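You operate a simulated robot arm through the tools that you are given. There is no shell and no other tool. Be economical: measure what you need, move in short steps, check, and stop when the job is done.

Carry out the task below with a simulated two-armed robot. There is one attempt and no reset: what you move stays moved.

TASK
On the packing table, fold the cloth in half and then in half again.

It is judged by the outcome, as a careful person would: the job done as asked, and still so three seconds after it is handed in. It fails if anything else is knocked over, pushed out of place, dropped, spilled or broken. Flat cloth is picked up by pressing the open fingertips on it (5 to 10 N) and closing them slowly along it; thin cloth reads only 2 to 8 mm in the jaws.

THE ROBOT
Two 7-joint arms with two-finger grippers on one trunk, on a base that drives. Base frame: it is fixed to the floor where the robot stands at the start and does not move with it; the origin is under the middle of the robot, x ahead of it, y to its left, z up; the surface under the hand at the start is at about z = 840. Readings come in mm, rad, newtons and seconds.
The left shoulder is at the start at [71, 175, 1101], the right one opposite. With the tool pointing down near the work surface each hand reaches from about 260 to 880 mm from the robot's upright axis, wherever it stands, measured 20 degrees to its own side. Places, roughly: packing table [600, -100, 800]. Payload 2.94 kg a hand.
The tool frame of a hand sits at the grasp point between the pads (the TCP): z along the fingers, y along the line on which they close. The tips reach 30 mm beyond it. Largest opening 138 mm; the body of the gripper starts 109 mm behind the TCP.
Orientation is that of the tool frame in the base frame, as a unit quaternion [w, x, y, z]. With the fingers straight down and closing along the base's y, the tool's x points along the base's -x, its y along +y and its z along -z.

THE INTERFACE
- The arms move only by the tool servo_tool. It takes "left_increments", "right_increments" or both (then of equal length, played together; a hand with none holds still); each is a list of rows, each a list of 7 numbers: the shift along the base's x, y, z in mm, then the turn, a rotation vector about the base's x, y, z in rad, then the gripper command, from -1 (fully open) to 1 (shut), values between in proportion. In form: [[dx, dy, dz, ax, ay, az, fingers], ...]. A call has 1 to 12 rows; each row shifts and turns the commanded pose from where the row before left it. A row lasts 0.2 s, in which the tool goes at most 50 mm and 0.15 rad; a call with a longer step from one row to the next is refused whole, and so is a gripper value outside its range. A pose out of reach is approached as far as the arm can. The call stops where the force on the tool passes 40 N (or 10 N more than at its start, if that is more) or the arm is blocked; 0.2 s more then pass. The fingers move at their own pace and stop on an object; they squeeze with about 44 N. The grip force told is the motor's: it shows also when the fingers shut on nothing. Time passes only in rows, and 0.2 s behind the last, so rows that do not move let the fingers close. It gives the time, the measured TCP pose, the force on the tool (base axes), the opening and the grip force at its end, in the units of the frame above (readings bear some noise), with the torque about the TCP (base axes, N m) and any sound that the robot's microphone picked up.
- Cameras (640 x 400 px; columns grow to the right, rows downward): "scene" is now at [152.9, -20.2, 1566.4]; the picture's right is [-0.29, -0.96, 0.00], its down [-0.85, 0.25, -0.46] and it looks along [0.44, -0.13, -0.89] (base axes); focal length 271 px, centre (320, 200). "left" rides on the left gripper at [71, -19, -146] in its tool frame; the picture's right is [0.26, 0.97, 0.00], its down [-0.85, 0.23, -0.48] and it looks along [-0.46, 0.12, 0.88] (tool axes); focal length 280 px, centre (320, 200). "right" rides on the right gripper at [71, 19, -146] in its tool frame; the picture's right is [-0.26, 0.96, 0.00], its down [-0.85, -0.23, -0.48] and it looks along [-0.46, -0.12, 0.88] (tool axes); focal length 280 px, centre (320, 200).
- grab_frame(camera): a new picture of that camera. It takes no simulated time.
- raise_lower(by): slides the trunk up (or, below 0, down) by that many mm; the arms and the scene camera ride with it, the base frame stays. It gives what a move gives, with no picture.
- drive_base(legs): drives the robot by 1 to 6 legs, each [ahead, turn to the left] in mm and rad, along the robot's own axes; the way and the turn of a leg run together, so that a leg with both is an arc; at most 1500 mm and 3.142 rad a leg. The arms and the cameras ride along, it lands a little off, and it stops where it bumps. It gives what a move gives.
- pan_tilt(pan, tilt): turns the head with the scene camera to pan (to the left, within 2.094 rad either way) and tilt (down, from -0.506 to 1.204), counted from straight ahead of the robot. It gives what a move gives.
- probe_pixels(camera, pixels): for up to 12 pixels [column, row] of the newest picture of that camera ("zoom" is the newest enlarged one), the place [x, y, z] in the base frame of the surface seen there, good to about 2 mm, but the place of the scene camera against the robot may be out by one fixed shift of up to 12 mm in any direction. It takes no simulated time.
- zoom(camera, box): a new picture of the part [left, top, right, bottom] of that camera's present view, enlarged. It takes no simulated time.
- sign_off(): hands the job in; it is judged then, once.

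Work in short steps. Measure before you move; look again where a grasp or a placing could have gone wrong, and mend it. You have 80 turns and 62 pictures in all, those below and enlarged ones among them. Open the grippers and draw the arms clear of the work before you hand the job in, unless the task says otherwise; then end with one line.

The tools are called as name(argument=value, ...) on one line, values as JSON. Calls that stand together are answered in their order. servo_tool: Moves the arms, as the interface text tells. Its arguments: {"type":"object","properties":{"left_increments":{"type":"array","items":{"type":"array","items":{"type":"number"}}},"right_increments":{"type":"array","items":{"type":"array","items":{"type":"number"}}}},"required":[]} The other tools are called the same way: raise_lower (by) slides the trunk up or down; drive_base (legs) drives the base; pan_tilt (pan, tilt) turns the head that bears the scene camera; grab_frame (camera) takes a picture; probe_pixels (camera, pixels) gives the place of the surface under pixels of a picture; zoom (camera, box) takes an enlarged picture of a part of a camera's view; sign_off () hands the job in.

At the start:

```text
time: 0.0
left_eef_pos: [613.4, 113.8, 1044.7]
left_orientation: [0.0, -0.001, 1.0, 0.0]
left_contact_force: [-0.4, -0.1, 0.9]
left_torque: [-0.02, -0.01, 0.03]
left_opening: 137.9
left_finger_force: 0.2
right_eef_pos: [434.0, -266.3, 1019.2]
right_orientation: [-0.001, 0.0, 1.0, 0.0]
right_contact_force: [-0.1, 0.5, 0.1]
right_torque: [-0.03, -0.01, -0.01]
right_opening: 138.0
right_finger_force: 0.0
trunk travel left (down, up): [-275.0, 459.0]
robot x, y, heading: [1.7, -1.2, 0.001]
head pan, tilt: [-0.29, 1.096]
```

scene: 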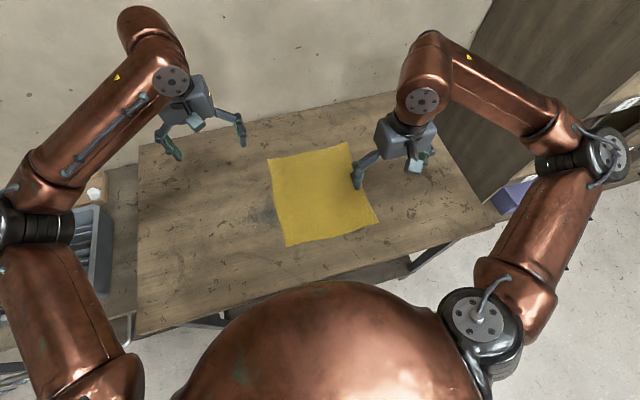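
right: 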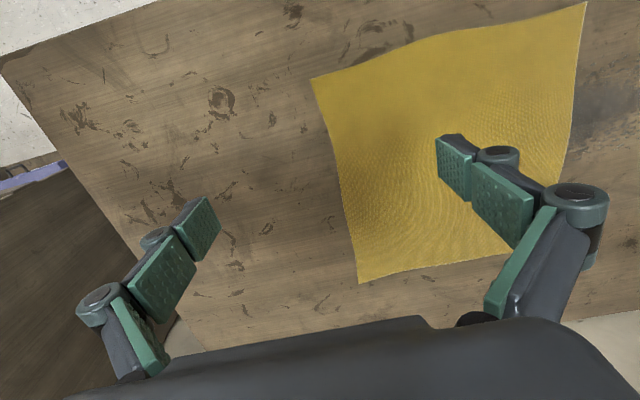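
left: 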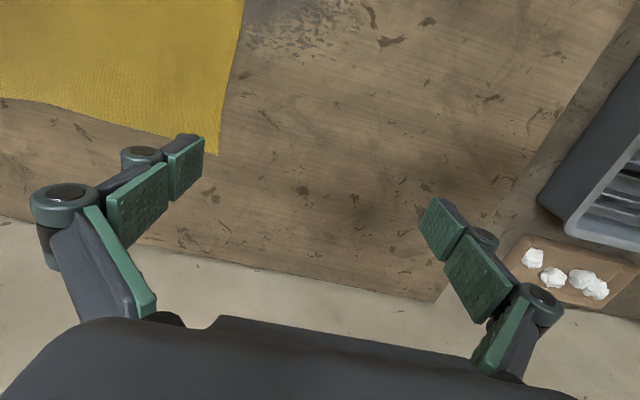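

The scene picture shows the cloth with corners near (271,159), (347,143), (378,222), (287,246). I probe these and the table around them.

probe_pixels(camera="scene", pixels=[[272, 160], [346, 144], [376, 221], [288, 245], [320, 195], [250, 200], [420, 220], [140, 150], [140, 330], [490, 215], [390, 100], [330, 260]])

probe_pixels(camera="right", pixels=[[313, 80], [585, 5], [360, 281], [400, 180], [280, 200], [540, 110]])

zoom(camera="scene", box=[240, 120, 410, 260])

```text
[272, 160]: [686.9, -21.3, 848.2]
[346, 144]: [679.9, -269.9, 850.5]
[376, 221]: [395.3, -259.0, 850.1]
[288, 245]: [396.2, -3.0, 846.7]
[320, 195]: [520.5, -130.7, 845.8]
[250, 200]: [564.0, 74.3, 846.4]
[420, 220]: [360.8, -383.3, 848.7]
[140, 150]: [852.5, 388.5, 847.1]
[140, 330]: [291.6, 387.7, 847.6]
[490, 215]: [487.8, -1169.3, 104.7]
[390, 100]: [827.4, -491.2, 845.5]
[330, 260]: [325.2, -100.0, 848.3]
```

```text
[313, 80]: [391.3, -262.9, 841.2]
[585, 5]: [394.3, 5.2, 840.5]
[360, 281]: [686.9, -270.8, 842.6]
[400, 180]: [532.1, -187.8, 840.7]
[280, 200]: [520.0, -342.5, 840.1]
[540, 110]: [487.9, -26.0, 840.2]
```

```text
2.86 times, centred on (325, 190) of scene
```

zoom: 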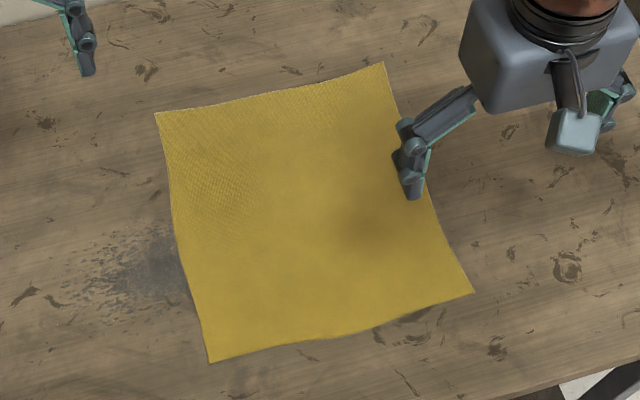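

The cloth is about 295 (x) by 265 (y) mm, flat on the table at z≈840, with far corners near (687,-20) and (687,-271). I bring both hands above the far corners with the fingers partly open.

servo_tool(left_increments=[[10, -25, 0, 0, 0, 0, 0.42], [10, -25, 0, 0, 0, 0, 0.42], [10, -25, -20, 0, 0, 0, 0.42], [10, -25, -25, 0, 0, 0, 0.42], [10, -25, -25, 0, 0, 0, 0.42], [11, -34, -25, 0, 0, 0, 0.42], [0, 0, -25, 0, 0, 0, 0.42], [0, 0, -25, 0, 0, 0, 0.42]], right_increments=[[30, 3, 0, 0, 0, 0, 0.42], [30, 3, 0, 0, 0, 0, 0.42], [30, 3, -10, 0, 0, 0, 0.42], [30, 3, -20, 0, 0, 0, 0.42], [30, 3, -20, 0, 0, 0, 0.42], [30, 3, -20, 0, 0, 0, 0.42], [30, 4, -25, 0, 0, 0, 0.42], [30, 4, -24, 0, 0, 0, 0.42]])

grab_frame(camera="left")

grab_frame(camera="right")

```text
time: 1.8
left_eef_pos: [676.4, -46.0, 897.6]
left_orientation: [-0.001, -0.001, 1.0, 0.0]
left_contact_force: [0.1, 0.1, -0.3]
left_torque: [0.0, -0.02, 0.02]
left_opening: 39.9
left_finger_force: 0.1
right_eef_pos: [677.1, -241.4, 897.5]
right_orientation: [-0.002, 0.001, 1.0, 0.0]
right_contact_force: [-0.3, -0.7, -0.2]
right_torque: [0.02, 0.0, 0.0]
right_opening: 40.0
right_finger_force: 0.0
trunk travel left (down, up): [-275.0, 459.0]
robot x, y, heading: [2.1, 1.3, -0.002]
head pan, tilt: [-0.29, 1.096]
```

```text
57 pictures are left
```

left: 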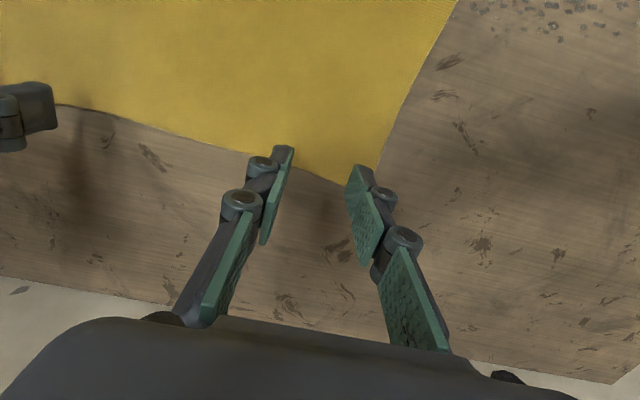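

```text
56 pictures are left
```

right: 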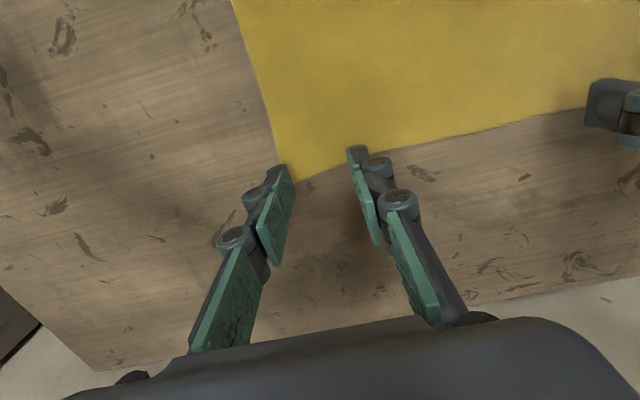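

The fingertips hover over the far edge; I probe corner and edge near them to place the tips precisely.

probe_pixels(camera="left", pixels=[[374, 165], [325, 172], [240, 148], [150, 122], [400, 100]])

probe_pixels(camera="right", pixels=[[300, 178], [330, 168], [275, 150], [430, 140], [540, 118]])

```text
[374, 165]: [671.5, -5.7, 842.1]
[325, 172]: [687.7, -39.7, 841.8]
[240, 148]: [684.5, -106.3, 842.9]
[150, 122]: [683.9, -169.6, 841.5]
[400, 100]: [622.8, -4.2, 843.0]
```

```text
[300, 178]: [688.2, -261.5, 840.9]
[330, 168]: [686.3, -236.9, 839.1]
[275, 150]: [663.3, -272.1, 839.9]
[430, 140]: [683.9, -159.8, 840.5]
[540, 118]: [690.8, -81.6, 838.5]
```

The far corners are at about (686,-12) and (688,-268). I shift a little inward and lower to just above contact, then press in small steps.

servo_tool(left_increments=[[-3, 3, -10, 0, 0, 0, 0.46], [0, 0, -10, 0, 0, 0, 0.46], [0, 0, -4, 0, 0, 0, 0.46], [0, 0, -2, 0, 0, 0, 0.46]], right_increments=[[-3, 2, -10, 0, 0, 0, 0.46], [0, 0, -10, 0, 0, 0, 0.46], [0, 0, -4, 0, 0, 0, 0.46], [0, 0, -2, 0, 0, 0, 0.46]])

```text
time: 2.8
left_eef_pos: [671.6, -41.4, 872.9]
left_orientation: [0.001, 0.0, 1.0, 0.001]
left_contact_force: [-0.5, -0.3, -0.4]
left_torque: [0.01, 0.05, 0.02]
left_opening: 37.7
left_finger_force: 0.0
right_eef_pos: [672.6, -239.2, 872.5]
right_orientation: [-0.001, 0.001, 1.0, 0.001]
right_contact_force: [0.6, 0.0, -0.5]
right_torque: [0.03, -0.03, 0.01]
right_opening: 37.1
right_finger_force: 0.1
trunk travel left (down, up): [-275.0, 459.0]
robot x, y, heading: [0.2, 1.8, 0.001]
head pan, tilt: [-0.29, 1.096]
```

No contact yet at z≈872.7; I go down in 1 mm steps.

servo_tool(left_increments=[[0, 0, -1, 0, 0, 0, 0.46], [0, 0, -1, 0, 0, 0, 0.46], [0, 0, -1, 0, 0, 0, 0.46]], right_increments=[[0, 0, -1, 0, 0, 0, 0.46], [0, 0, -1, 0, 0, 0, 0.46], [0, 0, -1, 0, 0, 0, 0.46]])

```text
time: 3.6
left_eef_pos: [671.3, -42.2, 870.6]
left_orientation: [0.001, -0.001, 1.0, 0.001]
left_contact_force: [-0.5, -0.8, 4.1]
left_torque: [0.02, -0.09, 0.01]
left_opening: 37.3
left_finger_force: 0.0
right_eef_pos: [671.1, -238.9, 872.1]
right_orientation: [0.001, 0.0, 1.0, 0.002]
right_contact_force: [1.4, 0.4, 5.9]
right_torque: [-0.04, -0.05, 0.01]
right_opening: 37.2
right_finger_force: 0.1
trunk travel left (down, up): [-275.0, 459.0]
robot x, y, heading: [1.2, 1.2, -0.001]
head pan, tilt: [-0.29, 1.096]
```

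Contact reads 4–6 N on both hands. I press slightly more on the left and close slowly.

servo_tool(left_increments=[[0, 0, -1, 0, 0, 0, 0.46], [0, 0, 0, 0, 0, 0, 0.54], [0, 0, 0, 0, 0, 0, 0.6], [0, 0, 0, 0, 0, 0, 0.66], [0, 0, 0, 0, 0, 0, 0.72], [0, 0, 0, 0, 0, 0, 0.78], [0, 0, 0, 0, 0, 0, 0.84], [0, 0, 0, 0, 0, 0, 0.9], [0, 0, 0, 0, 0, 0, 0.95], [0, 0, 0, 0, 0, 0, 1], [0, 0, 0, 0, 0, 0, 1], [0, 0, 0, 0, 0, 0, 1]], right_increments=[[0, 0, -0.5, 0, 0, 0, 0.46], [0, 0, 0, 0, 0, 0, 0.54], [0, 0, 0, 0, 0, 0, 0.6], [0, 0, 0, 0, 0, 0, 0.66], [0, 0, 0, 0, 0, 0, 0.72], [0, 0, 0, 0, 0, 0, 0.78], [0, 0, 0, 0, 0, 0, 0.84], [0, 0, 0, 0, 0, 0, 0.9], [0, 0, 0, 0, 0, 0, 0.95], [0, 0, 0, 0, 0, 0, 1], [0, 0, 0, 0, 0, 0, 1], [0, 0, 0, 0, 0, 0, 1]])

grab_frame(camera="left")

grab_frame(camera="right")

```text
time: 6.2
left_eef_pos: [671.6, -42.9, 870.0]
left_orientation: [-0.001, -0.001, 1.0, 0.0]
left_contact_force: [0.3, 0.3, -1.6]
left_torque: [0.04, 0.02, 0.01]
left_opening: 7.0
left_finger_force: 41.5
right_eef_pos: [672.2, -238.6, 869.7]
right_orientation: [0.0, 0.0, 1.0, 0.001]
right_contact_force: [0.9, 1.3, -4.1]
right_torque: [-0.18, 0.02, -0.03]
right_opening: 4.4
right_finger_force: 41.1
trunk travel left (down, up): [-275.0, 459.0]
robot x, y, heading: [4.0, 3.4, 0.002]
head pan, tilt: [-0.29, 1.096]
```

```text
55 pictures are left
```

left: 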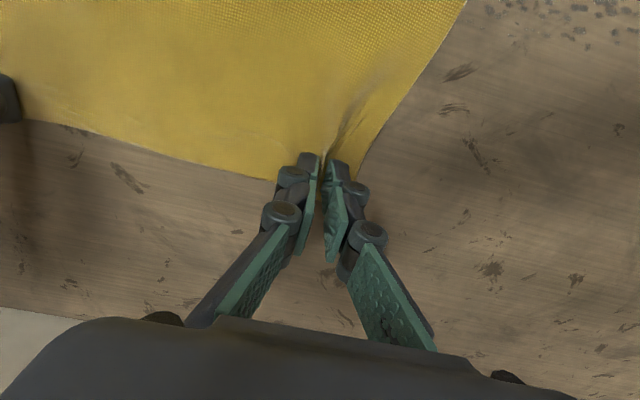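

```text
54 pictures are left
```

right: 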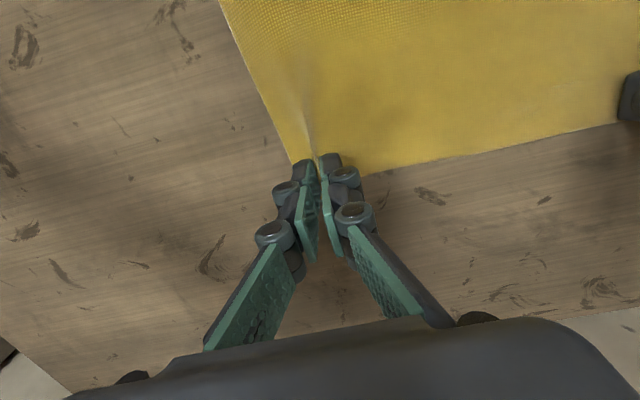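

Both hands hold cloth (7.0 and 4.4 mm). I lift along the first half of the fold arc and then check.

servo_tool(left_increments=[[-1.1, 0, 15, 0, 0, 0, 1], [-3.4, 0, 14.8, 0, 0, 0, 1], [-5.5, 0, 14.2, 0, 0, 0, 1], [-7.6, 0, 13.5, 0, 0, 0, 1], [-9.6, 0, 12.5, 0, 0, 0, 1], [-11.4, 0, 11.3, 0, 0, 0, 1], [-13, 0, 9.9, 0, 0, 0, 1], [-14.4, 0, 8.3, 0, 0, 0, 1], [-15.5, 0, 6.7, 0, 0, 0, 1], [-16.4, 0, 4.8, 0, 0, 0, 1], [-16.9, 0, 2.9, 0, 0, 0, 1], [-17.2, 0, 1, 0, 0, 0, 1]], right_increments=[[-1.1, 0, 15, 0, 0, 0, 1], [-3.4, 0, 14.8, 0, 0, 0, 1], [-5.5, 0, 14.2, 0, 0, 0, 1], [-7.6, 0, 13.5, 0, 0, 0, 1], [-9.6, 0, 12.5, 0, 0, 0, 1], [-11.4, 0, 11.3, 0, 0, 0, 1], [-13, 0, 9.9, 0, 0, 0, 1], [-14.4, 0, 8.3, 0, 0, 0, 1], [-15.5, 0, 6.7, 0, 0, 0, 1], [-16.4, 0, 4.8, 0, 0, 0, 1], [-16.9, 0, 2.9, 0, 0, 0, 1], [-17.2, 0, 1, 0, 0, 0, 1]])

grab_frame(camera="scene")

grab_frame(camera="left")

```text
time: 8.8
left_eef_pos: [539.1, -41.2, 983.7]
left_orientation: [0.0, 0.0, 1.0, 0.001]
left_contact_force: [-0.4, -1.0, -1.0]
left_torque: [-0.04, -0.02, 0.0]
left_opening: 2.4
left_finger_force: 34.3
right_eef_pos: [539.1, -238.0, 984.9]
right_orientation: [0.0, 0.001, 1.0, 0.0]
right_contact_force: [0.1, -0.5, 4.2]
right_torque: [0.0, -0.03, 0.02]
right_opening: 0.0
right_finger_force: 30.0
trunk travel left (down, up): [-275.0, 459.0]
robot x, y, heading: [0.9, -0.6, -0.001]
head pan, tilt: [-0.29, 1.096]
```

```text
53 pictures are left
```

scene: 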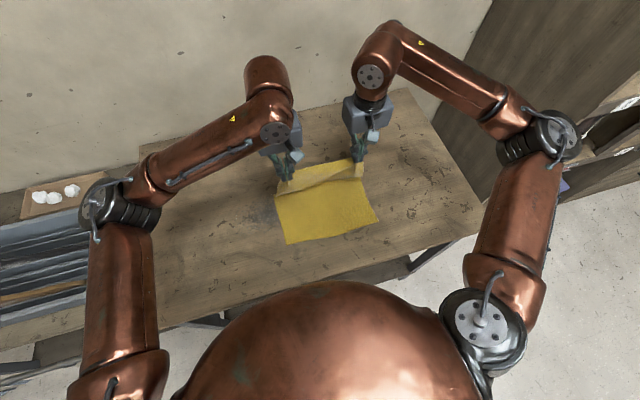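

```text
52 pictures are left
```

left: 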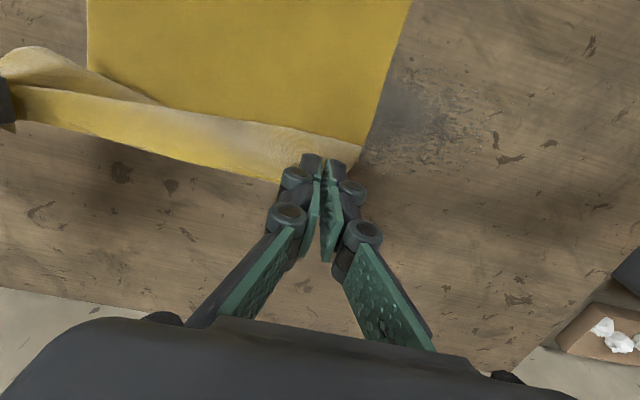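

The left still holds (2.4 mm) but the right reads 0.0 mm; I look closely at the right hand.

grab_frame(camera="right")

zoom(camera="scene", box=[240, 80, 420, 260])

```text
51 pictures are left
```

right: 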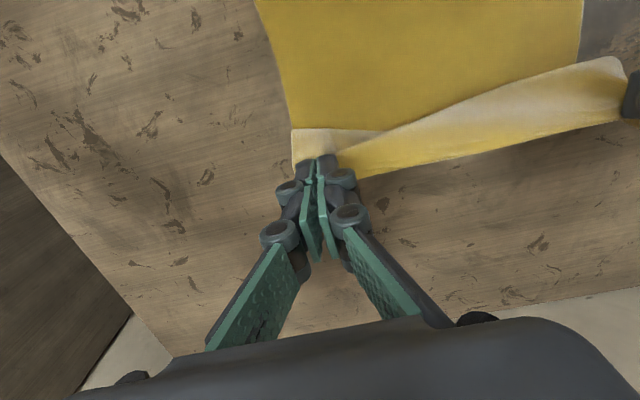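

```text
2.22 times, centred on (330, 170) of scene
```

zoom: 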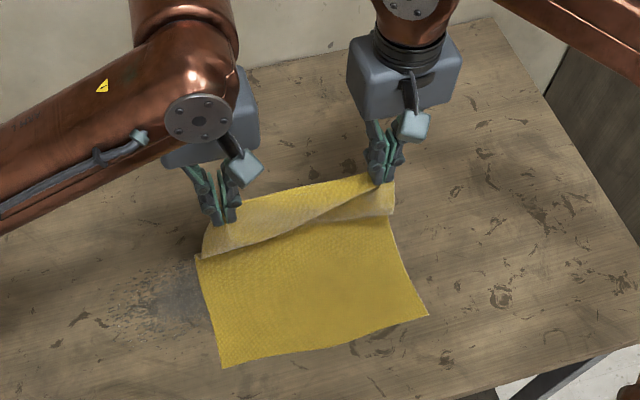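

Both corners still hang from the tips. I carry on through the second half of the arc.

servo_tool(left_increments=[[-17.2, 0, -1, 0, 0, 0, 1], [-16.9, 0, -2.9, 0, 0, 0, 1], [-16.4, 0, -4.8, 0, 0, 0, 1], [-15.5, 0, -6.7, 0, 0, 0, 1], [-14.4, 0, -8.3, 0, 0, 0, 1], [-13, 0, -9.9, 0, 0, 0, 1], [-11.4, 0, -11.3, 0, 0, 0, 1], [-9.6, 0, -12.5, 0, 0, 0, 1], [-7.6, 0, -13.5, 0, 0, 0, 1], [-5.5, 0, -14.2, 0, 0, 0, 1]], right_increments=[[-17.2, 0, -1, 0, 0, 0, 1], [-16.9, 0, -2.9, 0, 0, 0, 1], [-16.4, 0, -4.8, 0, 0, 0, 1], [-15.5, 0, -6.7, 0, 0, 0, 1], [-14.4, 0, -8.3, 0, 0, 0, 1], [-13, 0, -9.9, 0, 0, 0, 1], [-11.4, 0, -11.3, 0, 0, 0, 1], [-9.6, 0, -12.5, 0, 0, 0, 1], [-7.6, 0, -13.5, 0, 0, 0, 1], [-5.5, 0, -14.2, 0, 0, 0, 1]])

grab_frame(camera="right")

grab_frame(camera="left")

```text
time: 11.0
left_eef_pos: [411.4, -41.5, 899.1]
left_orientation: [-0.001, 0.0, 1.0, 0.0]
left_contact_force: [0.5, -0.5, 0.3]
left_torque: [-0.01, 0.02, -0.03]
left_opening: 2.1
left_finger_force: 33.1
right_eef_pos: [412.9, -238.1, 899.3]
right_orientation: [-0.001, 0.001, 1.0, 0.001]
right_contact_force: [0.6, -0.7, -1.2]
right_torque: [-0.03, 0.0, 0.01]
right_opening: 1.1
right_finger_force: 28.2
trunk travel left (down, up): [-275.0, 459.0]
robot x, y, heading: [0.2, 1.5, 0.006]
head pan, tilt: [-0.29, 1.096]
```

```text
49 pictures are left
```

right: 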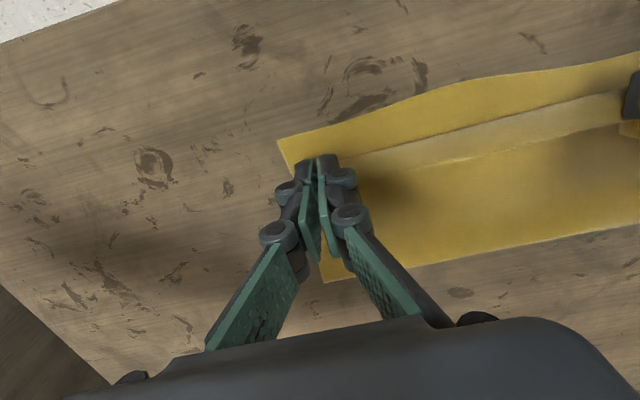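

```text
48 pictures are left
```

left: 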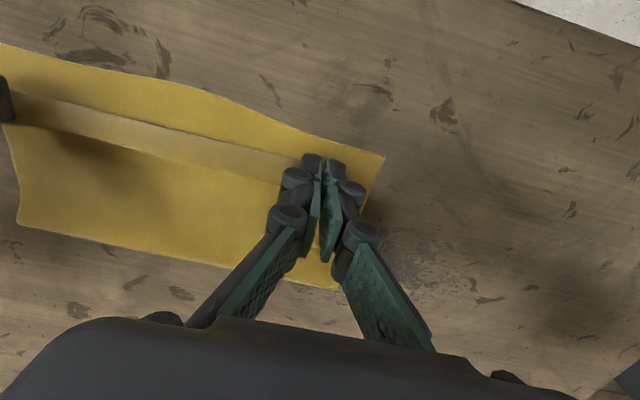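

The top edge hangs just above the bottom layer; I measure how far it is from the near edge and where the fold lies.

probe_pixels(camera="left", pixels=[[383, 158], [250, 112], [240, 135], [200, 128], [335, 285], [200, 258]])

probe_pixels(camera="right", pixels=[[281, 143], [420, 98], [400, 148], [500, 120], [328, 280], [500, 252]])

```text
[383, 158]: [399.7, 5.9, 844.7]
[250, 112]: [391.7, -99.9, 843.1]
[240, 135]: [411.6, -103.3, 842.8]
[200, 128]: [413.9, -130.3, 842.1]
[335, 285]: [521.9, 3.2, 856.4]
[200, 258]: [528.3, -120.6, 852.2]
```

```text
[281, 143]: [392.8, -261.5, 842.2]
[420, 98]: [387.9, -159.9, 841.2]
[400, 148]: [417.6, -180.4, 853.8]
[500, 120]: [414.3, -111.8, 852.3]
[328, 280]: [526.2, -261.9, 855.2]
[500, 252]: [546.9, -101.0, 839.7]
```

The held edge is at x≈414 and the near edge at about 392, so I bring the hands 17 mm closer and down to just above the cloth.

servo_tool(left_increments=[[-6, 0, -7, 0, 0, 0, 1], [-6, 0, -8, 0, 0, 0, 1], [-5, 0, -7, 0, 0, 0, 1], [0, 0, -3, 0, 0, 0, 1], [0, 0, 0, 0, 0, 0, 1]], right_increments=[[-6, 0, -7, 0, 0, 0, 1], [-6, 0, -8, 0, 0, 0, 1], [-5, 0, -7, 0, 0, 0, 1], [-1, 0, -3, 0, 0, 0, 1], [0, 0, 0, 0, 0, 0, 1]])

grab_frame(camera="right")

grab_frame(camera="left")

```text
time: 12.2
left_eef_pos: [394.9, -41.8, 874.0]
left_orientation: [0.0, -0.001, 1.0, 0.001]
left_contact_force: [0.2, 0.1, 1.8]
left_torque: [-0.02, -0.04, -0.04]
left_opening: 1.4
left_finger_force: 30.7
right_eef_pos: [394.4, -239.8, 875.0]
right_orientation: [0.001, 0.0, 1.0, -0.001]
right_contact_force: [-0.3, 0.3, 1.0]
right_torque: [0.0, -0.02, 0.02]
right_opening: 2.6
right_finger_force: 36.9
trunk travel left (down, up): [-275.0, 459.0]
robot x, y, heading: [2.2, -1.5, 0.002]
head pan, tilt: [-0.29, 1.096]
```

```text
47 pictures are left
```

right: 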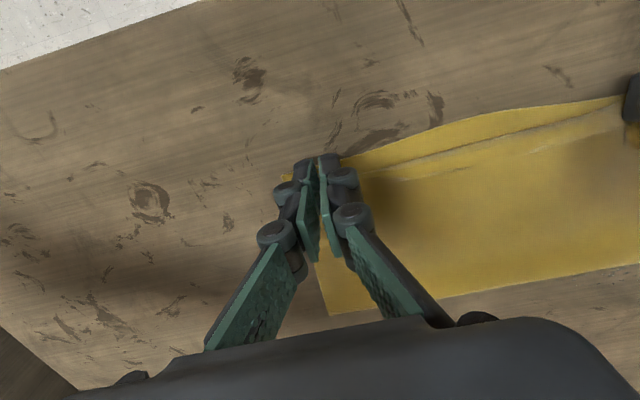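

```text
46 pictures are left
```

left: 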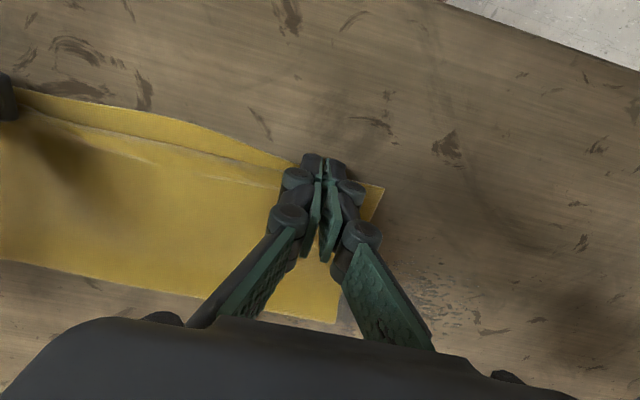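

The top edge lies nearly on the near edge. I open the fingers gently and rise straight up.

servo_tool(left_increments=[[0, 0, 0, 0, 0, 0, 0.9], [0, 0, 0, 0, 0, 0, 0.8], [0, 0, 0, 0, 0, 0, 0.7], [0, 0, 0, 0, 0, 0, 0.6], [0, 0, 10, 0, 0, 0, 0.6], [0, 0, 30, 0, 0, 0, 0.6], [0, 0, 40, 0, 0, 0, 0.6], [0, 0, 40, 0, 0, 0, 0.6]], right_increments=[[0, 0, 0, 0, 0, 0, 0.9], [0, 0, 0, 0, 0, 0, 0.8], [0, 0, 0, 0, 0, 0, 0.7], [0, 0, 0, 0, 0, 0, 0.6], [0, 0, 10, 0, 0, 0, 0.6], [0, 0, 30, 0, 0, 0, 0.6], [0, 0, 40, 0, 0, 0, 0.6], [0, 0, 40, 0, 0, 0, 0.6]])

grab_frame(camera="right")

grab_frame(camera="left")

```text
time: 14.0
left_eef_pos: [393.8, -42.3, 994.9]
left_orientation: [0.0, 0.0, 1.0, 0.0]
left_contact_force: [-0.6, -0.2, 0.6]
left_torque: [-0.01, -0.03, -0.03]
left_opening: 27.6
left_finger_force: 0.1
right_eef_pos: [395.1, -236.4, 996.0]
right_orientation: [0.001, 0.0, 1.0, 0.0]
right_contact_force: [-0.2, 0.1, 0.3]
right_torque: [0.02, -0.01, 0.0]
right_opening: 27.8
right_finger_force: 0.1
trunk travel left (down, up): [-275.0, 459.0]
robot x, y, heading: [-0.4, -0.4, 0.001]
head pan, tilt: [-0.29, 1.096]
```

```text
45 pictures are left
```

right: 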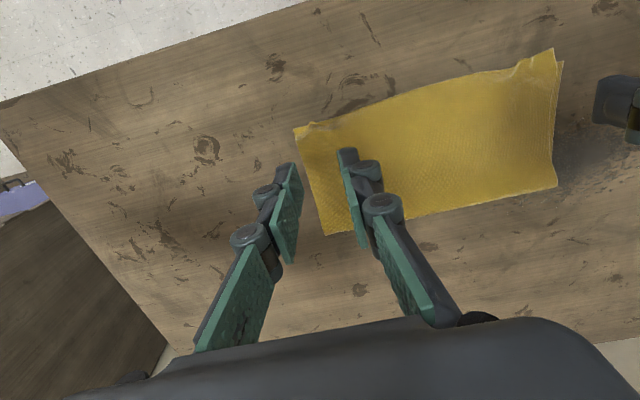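

```text
44 pictures are left
```

left: 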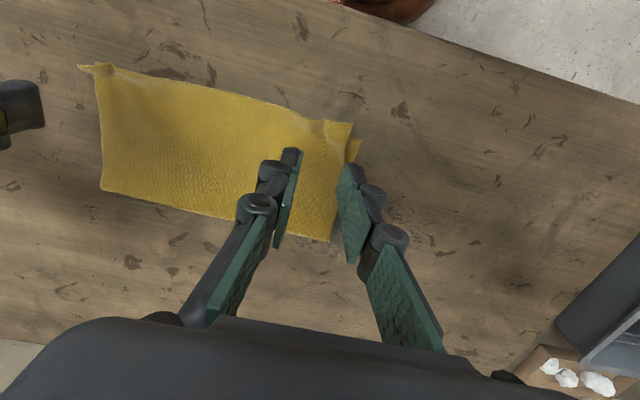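

The first fold is neat. I now draw the hands partly aside, pre-turn them ±0.52 rad for the corner grips of the left edge, and look at the left corners.

servo_tool(left_increments=[[30, 25, 0, 0, 0, 0.13, 0.46], [35, 25, 0, 0, 0, 0.13, 0.46], [35, 25, 0, 0, 0, 0.13, 0.46], [30, 25, 0, 0, 0, 0.13, 0.46]], right_increments=[[0, 5, 0, 0, 0, -0.13, 0.46], [0, 10, 0, 0, 0, -0.13, 0.46], [0, 10, 0, 0, 0, -0.13, 0.46], [0, 10, 0, 0, 0, -0.13, 0.46]])

grab_frame(camera="left")

zoom(camera="scene", box=[240, 140, 420, 260])

```text
time: 15.0
left_eef_pos: [525.6, 58.2, 993.9]
left_orientation: [0.001, -0.258, 0.966, 0.0]
left_contact_force: [0.4, -0.4, 0.3]
left_torque: [0.01, 0.0, 0.02]
left_opening: 37.3
left_finger_force: 0.1
right_eef_pos: [395.5, -202.9, 995.2]
right_orientation: [-0.001, 0.259, 0.966, 0.0]
right_contact_force: [0.1, 1.1, -0.1]
right_torque: [-0.01, 0.01, 0.0]
right_opening: 37.4
right_finger_force: 0.0
trunk travel left (down, up): [-275.0, 459.0]
robot x, y, heading: [0.9, -0.9, -0.004]
head pan, tilt: [-0.29, 1.096]
```

```text
43 pictures are left
```

left: 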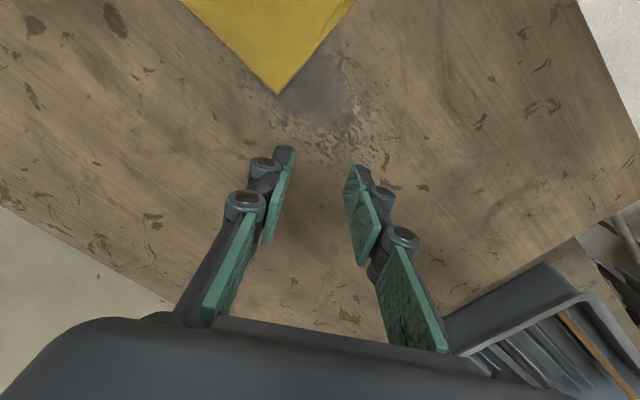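

```text
3.33 times, centred on (330, 200) of scene
```

zoom: 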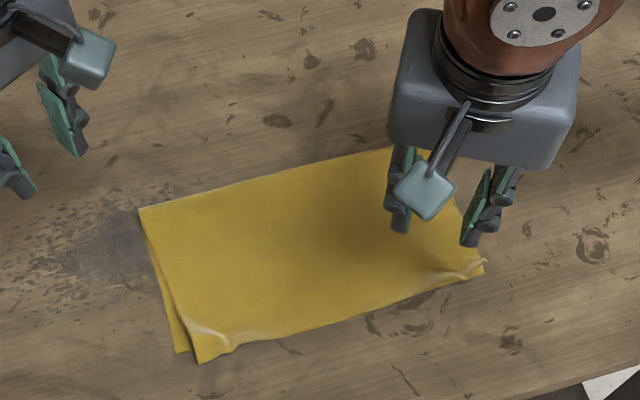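

The fold is good, with the near-left corner of the bottom layer sticking out ~10 mm. I probe the left corners.

probe_pixels(camera="zoom", pixels=[[142, 211], [201, 359], [179, 350], [160, 280], [235, 347], [482, 272], [415, 152], [205, 335], [300, 220]])

probe_pixels(camera="left", pixels=[[278, 92], [270, 60], [345, 5]])

```text
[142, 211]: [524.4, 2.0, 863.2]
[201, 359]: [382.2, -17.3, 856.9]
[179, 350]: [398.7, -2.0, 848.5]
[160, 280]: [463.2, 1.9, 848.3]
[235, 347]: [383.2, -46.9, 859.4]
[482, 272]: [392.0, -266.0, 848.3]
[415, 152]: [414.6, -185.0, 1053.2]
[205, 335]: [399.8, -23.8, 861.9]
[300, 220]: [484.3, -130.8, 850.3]
```

```text
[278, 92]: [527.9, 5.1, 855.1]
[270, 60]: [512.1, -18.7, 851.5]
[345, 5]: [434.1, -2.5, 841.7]
```

Left corners: fold corner (528,4), open corner top (380,-13) and bottom (395,0). I bring the left hand to (515,-17) and the right to (400,-33), stopping above the cloth.

servo_tool(left_increments=[[-2, -15, 0, 0, 0, 0, 0.46], [-2, -15, -10, 0, 0, 0, 0.46], [-2, -15, -20, 0, 0, 0, 0.46], [-2, -15, -20, 0, 0, 0, 0.46], [-2, -15, -24, 0, 0, 0, 0.46], [0, 0, -24, 0, 0, 0, 0.46]], right_increments=[[1, 35, 0, 0, 0, 0, 0.46], [1, 35, -10, 0, 0, 0, 0.46], [1, 35, -20, 0, 0, 0, 0.46], [1, 35, -20, 0, 0, 0, 0.46], [1, 30, -24, 0, 0, 0, 0.46], [0, 0, -24, 0, 0, 0, 0.46]])

grab_frame(camera="left")

grab_frame(camera="right")

```text
time: 16.0
left_eef_pos: [520.7, 11.7, 951.3]
left_orientation: [0.001, -0.257, 0.966, 0.008]
left_contact_force: [5.5, 9.5, 0.1]
left_torque: [-1.58, 0.68, -0.46]
left_opening: 37.0
left_finger_force: 0.2
right_eef_pos: [398.6, -83.0, 952.5]
right_orientation: [0.001, 0.266, 0.964, -0.007]
right_contact_force: [-3.8, -9.5, -0.3]
right_torque: [1.62, -0.65, -0.37]
right_opening: 37.6
right_finger_force: 0.0
trunk travel left (down, up): [-275.0, 459.0]
robot x, y, heading: [-0.5, -3.6, 0.003]
head pan, tilt: [-0.29, 1.096]
stopped in row 4 (left hand): the force on the tool passed its limit at 104 N (the readings are from after the stop); the commanded pose is now the measured one
```

```text
41 pictures are left
```

left: 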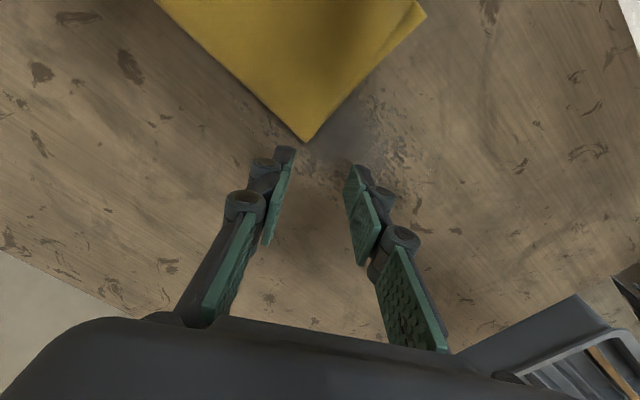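

```text
40 pictures are left
```

right: 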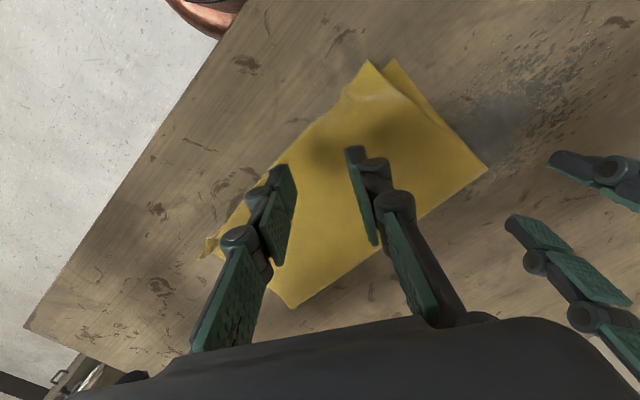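

The hands touched each other in transit (left camera bracket against the right gripper body); nothing else was disturbed. I back them apart and turn them so the cameras face outward and the fingers close along x, which nests the bodies better.

servo_tool(left_increments=[[0, 30, 10, 0, 0, 0, 0.57], [0, 30, 10, 0, 0, -0.15, 0.57], [0, 20, 10, 0, 0, -0.15, 0.57], [0, 10, 10, 0, 0, -0.15, 0.57], [0, 0, 0, 0, 0, -0.15, 0.57], [0, 0, 0, 0, 0, -0.15, 0.57], [0, 0, 0, 0, 0, -0.15, 0.57], [0, 0, 0, 0, 0, -0.15, 0.57], [0, 0, 0, 0, 0, -0.15, 0.57], [0, 0, 0, 0, 0, -0.15, 0.57], [0, 0, 0, 0, 0, -0.15, 0.57], [0, 0, 0, 0, 0, -0.15, 0.57]], right_increments=[[0, -30, 10, 0, 0, 0, 0.57], [0, -30, 10, 0, 0, 0.15, 0.57], [0, -20, 10, 0, 0, 0.15, 0.57], [0, -10, 10, 0, 0, 0.15, 0.57], [0, 0, 0, 0, 0, 0.15, 0.57], [0, 0, 0, 0, 0, 0.15, 0.57], [0, 0, 0, 0, 0, 0.15, 0.57], [0, 0, 0, 0, 0, 0.15, 0.57], [0, 0, 0, 0, 0, 0.15, 0.57], [0, 0, 0, 0, 0, 0.15, 0.57], [0, 0, 0, 0, 0, 0.15, 0.57], [0, 0, 0, 0, 0, 0.15, 0.57]])

```text
time: 18.6
left_eef_pos: [519.7, 102.1, 993.1]
left_orientation: [0.005, 0.538, 0.843, 0.002]
left_contact_force: [-0.6, 0.1, 0.0]
left_torque: [0.0, 0.01, 0.0]
left_opening: 29.9
left_finger_force: 0.1
right_eef_pos: [399.0, -172.5, 991.9]
right_orientation: [0.006, -0.528, 0.849, -0.003]
right_contact_force: [0.7, 0.5, 0.0]
right_torque: [-0.01, -0.01, -0.01]
right_opening: 29.6
right_finger_force: 0.1
trunk travel left (down, up): [-275.0, 459.0]
robot x, y, heading: [-2.1, 1.1, -0.005]
head pan, tilt: [-0.29, 1.096]
```

Yaw needs about 0.44 more; then I tilt each hand 0.35 rad outward about x and align in x.

servo_tool(left_increments=[[-6, 0, 0, 0, 0, -0.145, 0.57], [-6, 0, 0, 0, 0, -0.145, 0.57], [-6, 0, 0, 0, 0, -0.145, 0.57], [0, 0, 0, -0.117, 0, 0, 0.57], [0, 0, 0, -0.117, 0, 0, 0.57], [0, 0, 0, -0.117, 0, 0, 0.57]], right_increments=[[4, 0, 0, 0, 0, 0.15, 0.57], [5, 0, 0, 0, 0, 0.15, 0.57], [5, 0, 0, 0, 0, 0.15, 0.57], [0, 0, 0, 0.117, 0, 0, 0.57], [0, 0, 0, 0.117, 0, 0, 0.57], [0, 0, 0, 0.117, 0, 0, 0.57]])

grab_frame(camera="right")

grab_frame(camera="scene")

```text
time: 20.0
left_eef_pos: [501.2, 101.3, 991.6]
left_orientation: [0.13, 0.694, 0.697, -0.122]
left_contact_force: [-0.9, -0.3, -0.6]
left_torque: [0.0, 0.01, 0.01]
left_opening: 29.8
left_finger_force: 0.1
right_eef_pos: [319.2, -133.3, 1017.9]
right_orientation: [0.13, -0.691, 0.701, 0.122]
right_contact_force: [0.0, 0.3, 0.9]
right_torque: [0.01, -0.01, 0.02]
right_opening: 29.7
right_finger_force: 0.2
right hand out of reach, approached as far as the arm can: row 2, 3, 4, 5, 6
trunk travel left (down, up): [-275.0, 459.0]
robot x, y, heading: [-0.2, -0.9, 0.0]
head pan, tilt: [-0.29, 1.096]
```

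```text
39 pictures are left
```

right: 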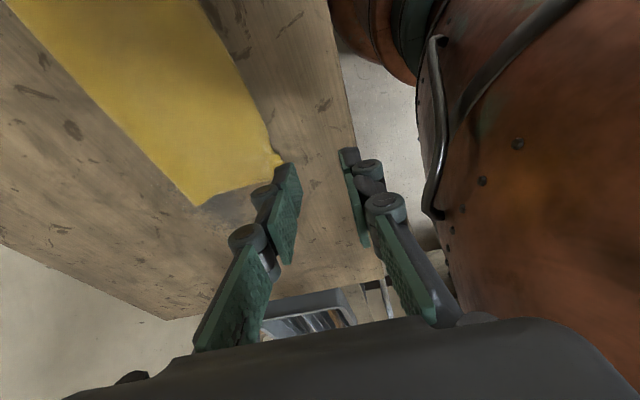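

```text
38 pictures are left
```

scene: 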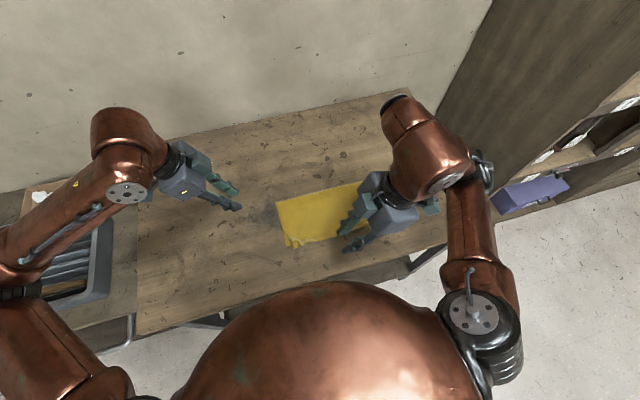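

The right arm can't take that pose so close in. I back the robot up 180 mm so the cloth is at a comfortable distance; both hands are 150 mm above the table.

drive_base(legs=[[-180, 0]])

grab_frame(camera="scene")

```text
time: 21.5
left_eef_pos: [320.8, 101.6, 991.2]
left_orientation: [0.129, 0.694, 0.698, -0.123]
left_contact_force: [-0.2, 0.0, -0.1]
left_torque: [0.01, 0.0, 0.02]
left_opening: 29.7
left_finger_force: 0.1
right_eef_pos: [137.1, -133.0, 1017.6]
right_orientation: [0.129, -0.691, 0.701, 0.121]
right_contact_force: [0.7, -1.0, -0.2]
right_torque: [-0.01, 0.03, 0.02]
right_opening: 29.7
right_finger_force: 0.0
trunk travel left (down, up): [-275.0, 459.0]
robot x, y, heading: [-178.5, 0.2, -0.001]
head pan, tilt: [-0.29, 1.096]
```

```text
37 pictures are left
```

scene: 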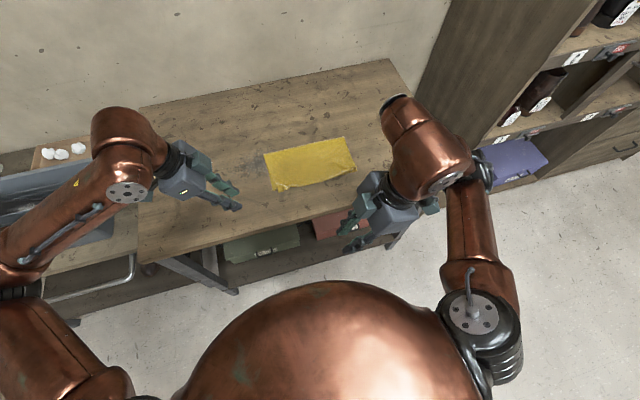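

Clear view and the cloth is unmoved. I send the right hand forward and check its pose.

servo_tool(right_increments=[[20, -5, 0, 0, 0, 0, 0.57], [30, -5, 0, 0, 0, 0, 0.57], [30, -5, 0, 0, 0, 0, 0.57], [30, -5, 0, 0, 0, 0, 0.57]], left_increments=[[30, 0, 0, 0, 0, 0, 0.57], [40, 0, 0, 0, 0, 0, 0.57], [40, 0, 0, 0, 0, 0, 0.57], [40, 0, 0, 0, 0, 0, 0.57]])

```text
time: 22.5
left_eef_pos: [472.6, 101.5, 991.1]
left_orientation: [0.13, 0.694, 0.697, -0.123]
left_contact_force: [0.4, 0.3, -0.6]
left_torque: [0.03, 0.09, -0.01]
left_opening: 29.7
left_finger_force: 0.0
right_eef_pos: [158.6, -110.1, 1035.4]
right_orientation: [0.128, -0.691, 0.701, 0.121]
right_contact_force: [0.2, -1.0, 0.0]
right_torque: [0.01, -0.03, -0.01]
right_opening: 29.9
right_finger_force: 0.0
right hand out of reach, approached as far as the arm can: row 1, 2, 3, 4
trunk travel left (down, up): [-275.0, 459.0]
robot x, y, heading: [-185.0, 0.1, 0.003]
head pan, tilt: [-0.29, 1.096]
```

The right arm's IK seems stuck at a joint limit with that turn. I unwind its tilt and yaw partway and see if it tracks.

servo_tool(right_increments=[[0, 0, 0, -0.117, 0, 0, 0.57], [0, 0, 0, -0.117, 0, 0, 0.57], [0, 0, 0, -0.117, 0, 0, 0.57], [0, 0, 0, 0, 0, -0.15, 0.57], [0, 0, 0, 0, 0, -0.15, 0.57], [0, 0, 0, 0, 0, -0.15, 0.57], [0, 0, 0, 0, 0, -0.15, 0.57], [0, 0, 0, 0, 0, -0.15, 0.57], [0, 0, 0, 0, 0, -0.15, 0.57]])

```text
time: 24.5
left_eef_pos: [471.9, 102.1, 992.8]
left_orientation: [0.128, 0.694, 0.698, -0.123]
left_contact_force: [0.3, 0.2, 0.4]
left_torque: [0.01, -0.02, 0.01]
left_opening: 29.6
left_finger_force: 0.0
right_eef_pos: [159.8, -108.5, 1035.8]
right_orientation: [0.003, -0.323, 0.946, -0.005]
right_contact_force: [-0.4, 1.1, -0.2]
right_torque: [-0.03, 0.0, 0.03]
right_opening: 29.6
right_finger_force: 0.1
trunk travel left (down, up): [-275.0, 459.0]
robot x, y, heading: [-179.9, -0.9, 0.003]
head pan, tilt: [-0.29, 1.096]
```

It tracks again. I move it forward to about (400,-190) before re-turning.

servo_tool(right_increments=[[20, -10, 0, 0, 0, 0, 0.57], [30, -15, 0, 0, 0, 0, 0.57], [35, -15, 0, 0, 0, 0, 0.57], [35, -15, 0, 0, 0, 0, 0.57], [35, -15, 0, 0, 0, 0, 0.57], [35, -10, 0, 0, 0, 0, 0.57], [35, 0, 0, 0, 0, 0, 0.57], [27, 0, 0, 0, 0, 0, 0.57]])

```text
time: 26.3
left_eef_pos: [472.6, 103.5, 991.3]
left_orientation: [0.129, 0.694, 0.698, -0.123]
left_contact_force: [-0.2, 0.5, -0.1]
left_torque: [0.0, 0.0, -0.01]
left_opening: 29.6
left_finger_force: 0.0
right_eef_pos: [411.8, -189.1, 1035.2]
right_orientation: [0.003, -0.324, 0.946, -0.005]
right_contact_force: [0.0, -1.3, -0.2]
right_torque: [-0.01, 0.05, -0.03]
right_opening: 29.9
right_finger_force: 0.0
trunk travel left (down, up): [-275.0, 459.0]
robot x, y, heading: [-182.5, -0.5, 0.001]
head pan, tilt: [-0.29, 1.096]
```

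Tracking well. I now turn it back to yaw ≈1.57 and tilt 0.35 here.

servo_tool(right_increments=[[0, 0, 0, 0, 0, 0.15, 0.57], [0, 0, 0, 0, 0, 0.15, 0.57], [0, 0, 0, 0, 0, 0.15, 0.57], [0, 0, 0, 0, 0, 0.15, 0.57], [0, 0, 0, 0, 0, 0.15, 0.57], [0, 0, 0, 0, 0, 0.15, 0.57], [0, 0, -10, 0.117, 0, 0, 0.57], [0, 0, -15, 0.117, 0, 0, 0.57], [0, 0, -20, 0.117, 0, 0, 0.57]])

```text
time: 28.3
left_eef_pos: [472.6, 100.4, 992.8]
left_orientation: [0.129, 0.694, 0.698, -0.123]
left_contact_force: [-1.0, -0.5, -0.3]
left_torque: [0.02, -0.04, -0.02]
left_opening: 29.7
left_finger_force: 0.0
right_eef_pos: [178.6, -96.7, 1020.9]
right_orientation: [0.126, -0.67, 0.721, 0.125]
right_contact_force: [-0.1, 0.2, 0.1]
right_torque: [0.06, -0.01, 0.02]
right_opening: 29.8
right_finger_force: 0.1
right hand out of reach, approached as far as the arm can: row 1, 2, 3, 4, 5, 6, 7, 8, 9
trunk travel left (down, up): [-275.0, 459.0]
robot x, y, heading: [-182.3, -1.0, 0.001]
head pan, tilt: [-0.29, 1.096]
```

The right wrist can't turn that far there (limit near 1.1 rad). I unwind it to a smaller yaw and will use about 0.9 rad instead.

servo_tool(right_increments=[[0, 0, 0, -0.117, 0, 0, 0.57], [0, 0, 0, -0.117, 0, 0, 0.57], [0, 0, 0, -0.117, 0, 0, 0.57], [0, 0, 0, 0, 0, -0.15, 0.57], [0, 0, 0, 0, 0, -0.15, 0.57], [0, 0, 0, 0, 0, -0.15, 0.57], [0, 0, 0, 0, 0, -0.15, 0.57], [0, 0, 0, 0, 0, -0.15, 0.57], [0, 0, 0, 0, 0, -0.15, 0.57]])

servo_tool(right_increments=[[20, -10, 0, 0, 0, 0, 0.57], [30, -15, 0, 0, 0, 0, 0.57], [30, -15, 0, 0, 0, 0, 0.57], [35, -15, 0, 0, 0, 0, 0.57], [35, -15, 0, 0, 0, 0, 0.57], [35, -15, 0, 0, 0, 0, 0.57], [35, -10, 0, 0, 0, 0, 0.57], [13, -5, 0, 0, 0, 0, 0.57]])

```text
time: 30.3
left_eef_pos: [472.2, 102.5, 993.3]
left_orientation: [0.129, 0.694, 0.698, -0.123]
left_contact_force: [0.1, -0.5, 0.9]
left_torque: [-0.02, 0.0, 0.0]
left_opening: 29.7
left_finger_force: 0.3
right_eef_pos: [176.9, -94.6, 1019.8]
right_orientation: [0.004, -0.297, 0.955, -0.006]
right_contact_force: [-0.2, -0.5, -0.4]
right_torque: [0.02, 0.0, -0.01]
right_opening: 29.8
right_finger_force: 0.0
trunk travel left (down, up): [-275.0, 459.0]
robot x, y, heading: [-183.2, -2.7, -0.004]
head pan, tilt: [-0.29, 1.096]
```

```text
time: 32.1
left_eef_pos: [471.9, 102.3, 992.5]
left_orientation: [0.129, 0.693, 0.698, -0.122]
left_contact_force: [-0.3, 0.1, 0.6]
left_torque: [0.0, 0.0, 0.0]
left_opening: 29.4
left_finger_force: 0.0
right_eef_pos: [411.7, -195.9, 1021.5]
right_orientation: [0.004, -0.299, 0.954, -0.006]
right_contact_force: [0.8, -1.1, -0.3]
right_torque: [-0.01, 0.01, 0.03]
right_opening: 29.7
right_finger_force: 0.1
trunk travel left (down, up): [-275.0, 459.0]
robot x, y, heading: [-183.7, -0.2, 0.004]
head pan, tilt: [-0.29, 1.096]
```

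At this yaw the pinch would cross the corner badly; the mirrored turn (yaw ≈ -0.5, reached before) suits the near-left corner. I turn the right hand there and tilt both hands outward to about 0.42.

servo_tool(right_increments=[[0, 0, 0, 0, 0, -0.15, 0.57], [0, 0, 0, 0, 0, -0.15, 0.57], [0, 0, 0, 0, 0, -0.15, 0.57], [0, 0, 0, 0, 0, -0.15, 0.57], [0, 0, 0, 0, 0, -0.15, 0.57], [0, 0, 0, 0, 0, -0.15, 0.57], [0, 0, 0, 0, 0, -0.15, 0.57], [0, 0, 0, 0, 0, -0.08, 0.57], [0, 0, 0, 0.14, 0, 0, 0.57], [0, 0, -10, 0.14, 0, 0, 0.57], [0, 0, -10, 0.14, 0, 0, 0.57]], left_increments=[[0, 0, 0, -0.07, 0, 0, 0.57], [10, 0, 0, 0, 0, 0, 0.57], [10, 0, 0, 0, 0, 0, 0.57], [13, 0, 0, 0, 0, 0, 0.57], [0, 0, 0, 0, 0, 0, 0.57], [0, 0, 0, 0, 0, 0, 0.57], [0, 0, 0, 0, 0, 0, 0.57], [0, 0, 0, 0, 0, 0, 0.57], [0, 0, 0, 0, 0, 0, 0.57], [0, 0, 0, 0, 0, 0, 0.57], [0, 0, 0, 0, 0, 0, 0.57]])

zoom(camera="scene", box=[200, 80, 440, 260])

```text
time: 34.5
left_eef_pos: [504.9, 99.8, 992.5]
left_orientation: [0.153, 0.689, 0.693, -0.146]
left_contact_force: [-0.9, -0.8, 0.3]
left_torque: [0.01, 0.04, 0.0]
left_opening: 29.7
left_finger_force: 0.1
right_eef_pos: [410.6, -195.5, 1002.0]
right_orientation: [-0.054, 0.254, 0.946, 0.195]
right_contact_force: [0.0, -0.6, 0.6]
right_torque: [0.05, 0.0, 0.04]
right_opening: 29.8
right_finger_force: 0.1
trunk travel left (down, up): [-275.0, 459.0]
robot x, y, heading: [-180.9, -1.6, -0.003]
head pan, tilt: [-0.29, 1.096]
```

```text
2.22 times, centred on (320, 170) of scene
```

zoom: 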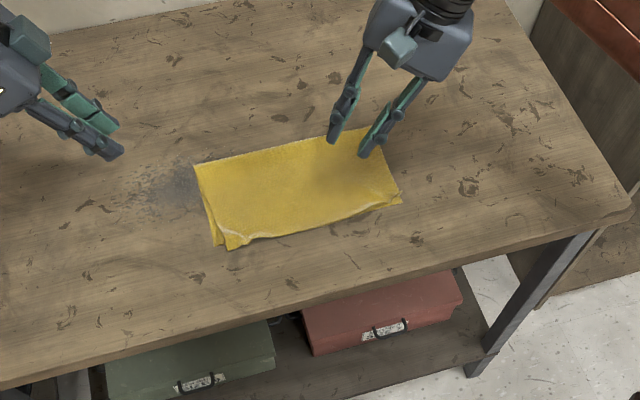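

Both track. I re-tilt the right hand about its closing axis (so both its tips touch evenly), leaning toward the robot, and bring it over the near-left corner.

servo_tool(right_increments=[[0, 20, 0, -0.14, 0, 0, 0.57], [0, 20, 0, -0.14, 0, 0, 0.57], [0, 20, 0, -0.14, 0, 0, 0.57], [-3, 20, -10, -0.053, -0.097, 0, 0.57], [-3, 20, -20, -0.053, -0.097, 0, 0.57], [-3, 20, -20, -0.053, -0.097, 0, 0.57], [-3, 20, -25, 0, 0, 0, 0.57], [0, 22, -25, 0, 0, 0, 0.57]])

grab_frame(camera="right")

```text
time: 36.3
left_eef_pos: [503.6, 103.1, 991.1]
left_orientation: [0.154, 0.689, 0.693, -0.147]
left_contact_force: [1.0, -0.2, 0.0]
left_torque: [-0.01, -0.01, 0.01]
left_opening: 29.7
left_finger_force: 0.1
right_eef_pos: [398.5, -32.0, 900.9]
right_orientation: [0.161, 0.257, 0.952, -0.047]
right_contact_force: [0.1, 0.6, -0.7]
right_torque: [-0.04, 0.04, 0.0]
right_opening: 29.4
right_finger_force: 0.0
trunk travel left (down, up): [-275.0, 459.0]
robot x, y, heading: [-182.5, -2.7, -0.002]
head pan, tilt: [-0.29, 1.096]
```

```text
35 pictures are left
```

right: 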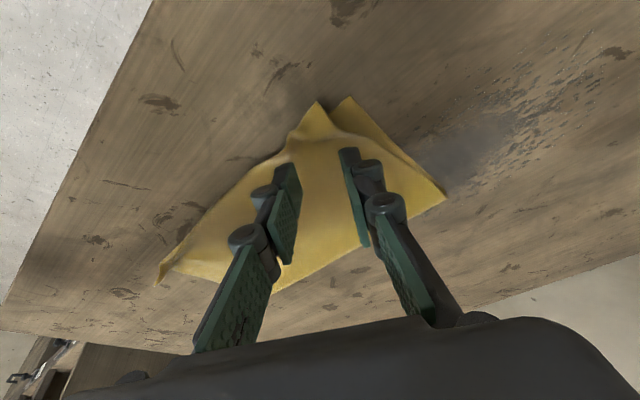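

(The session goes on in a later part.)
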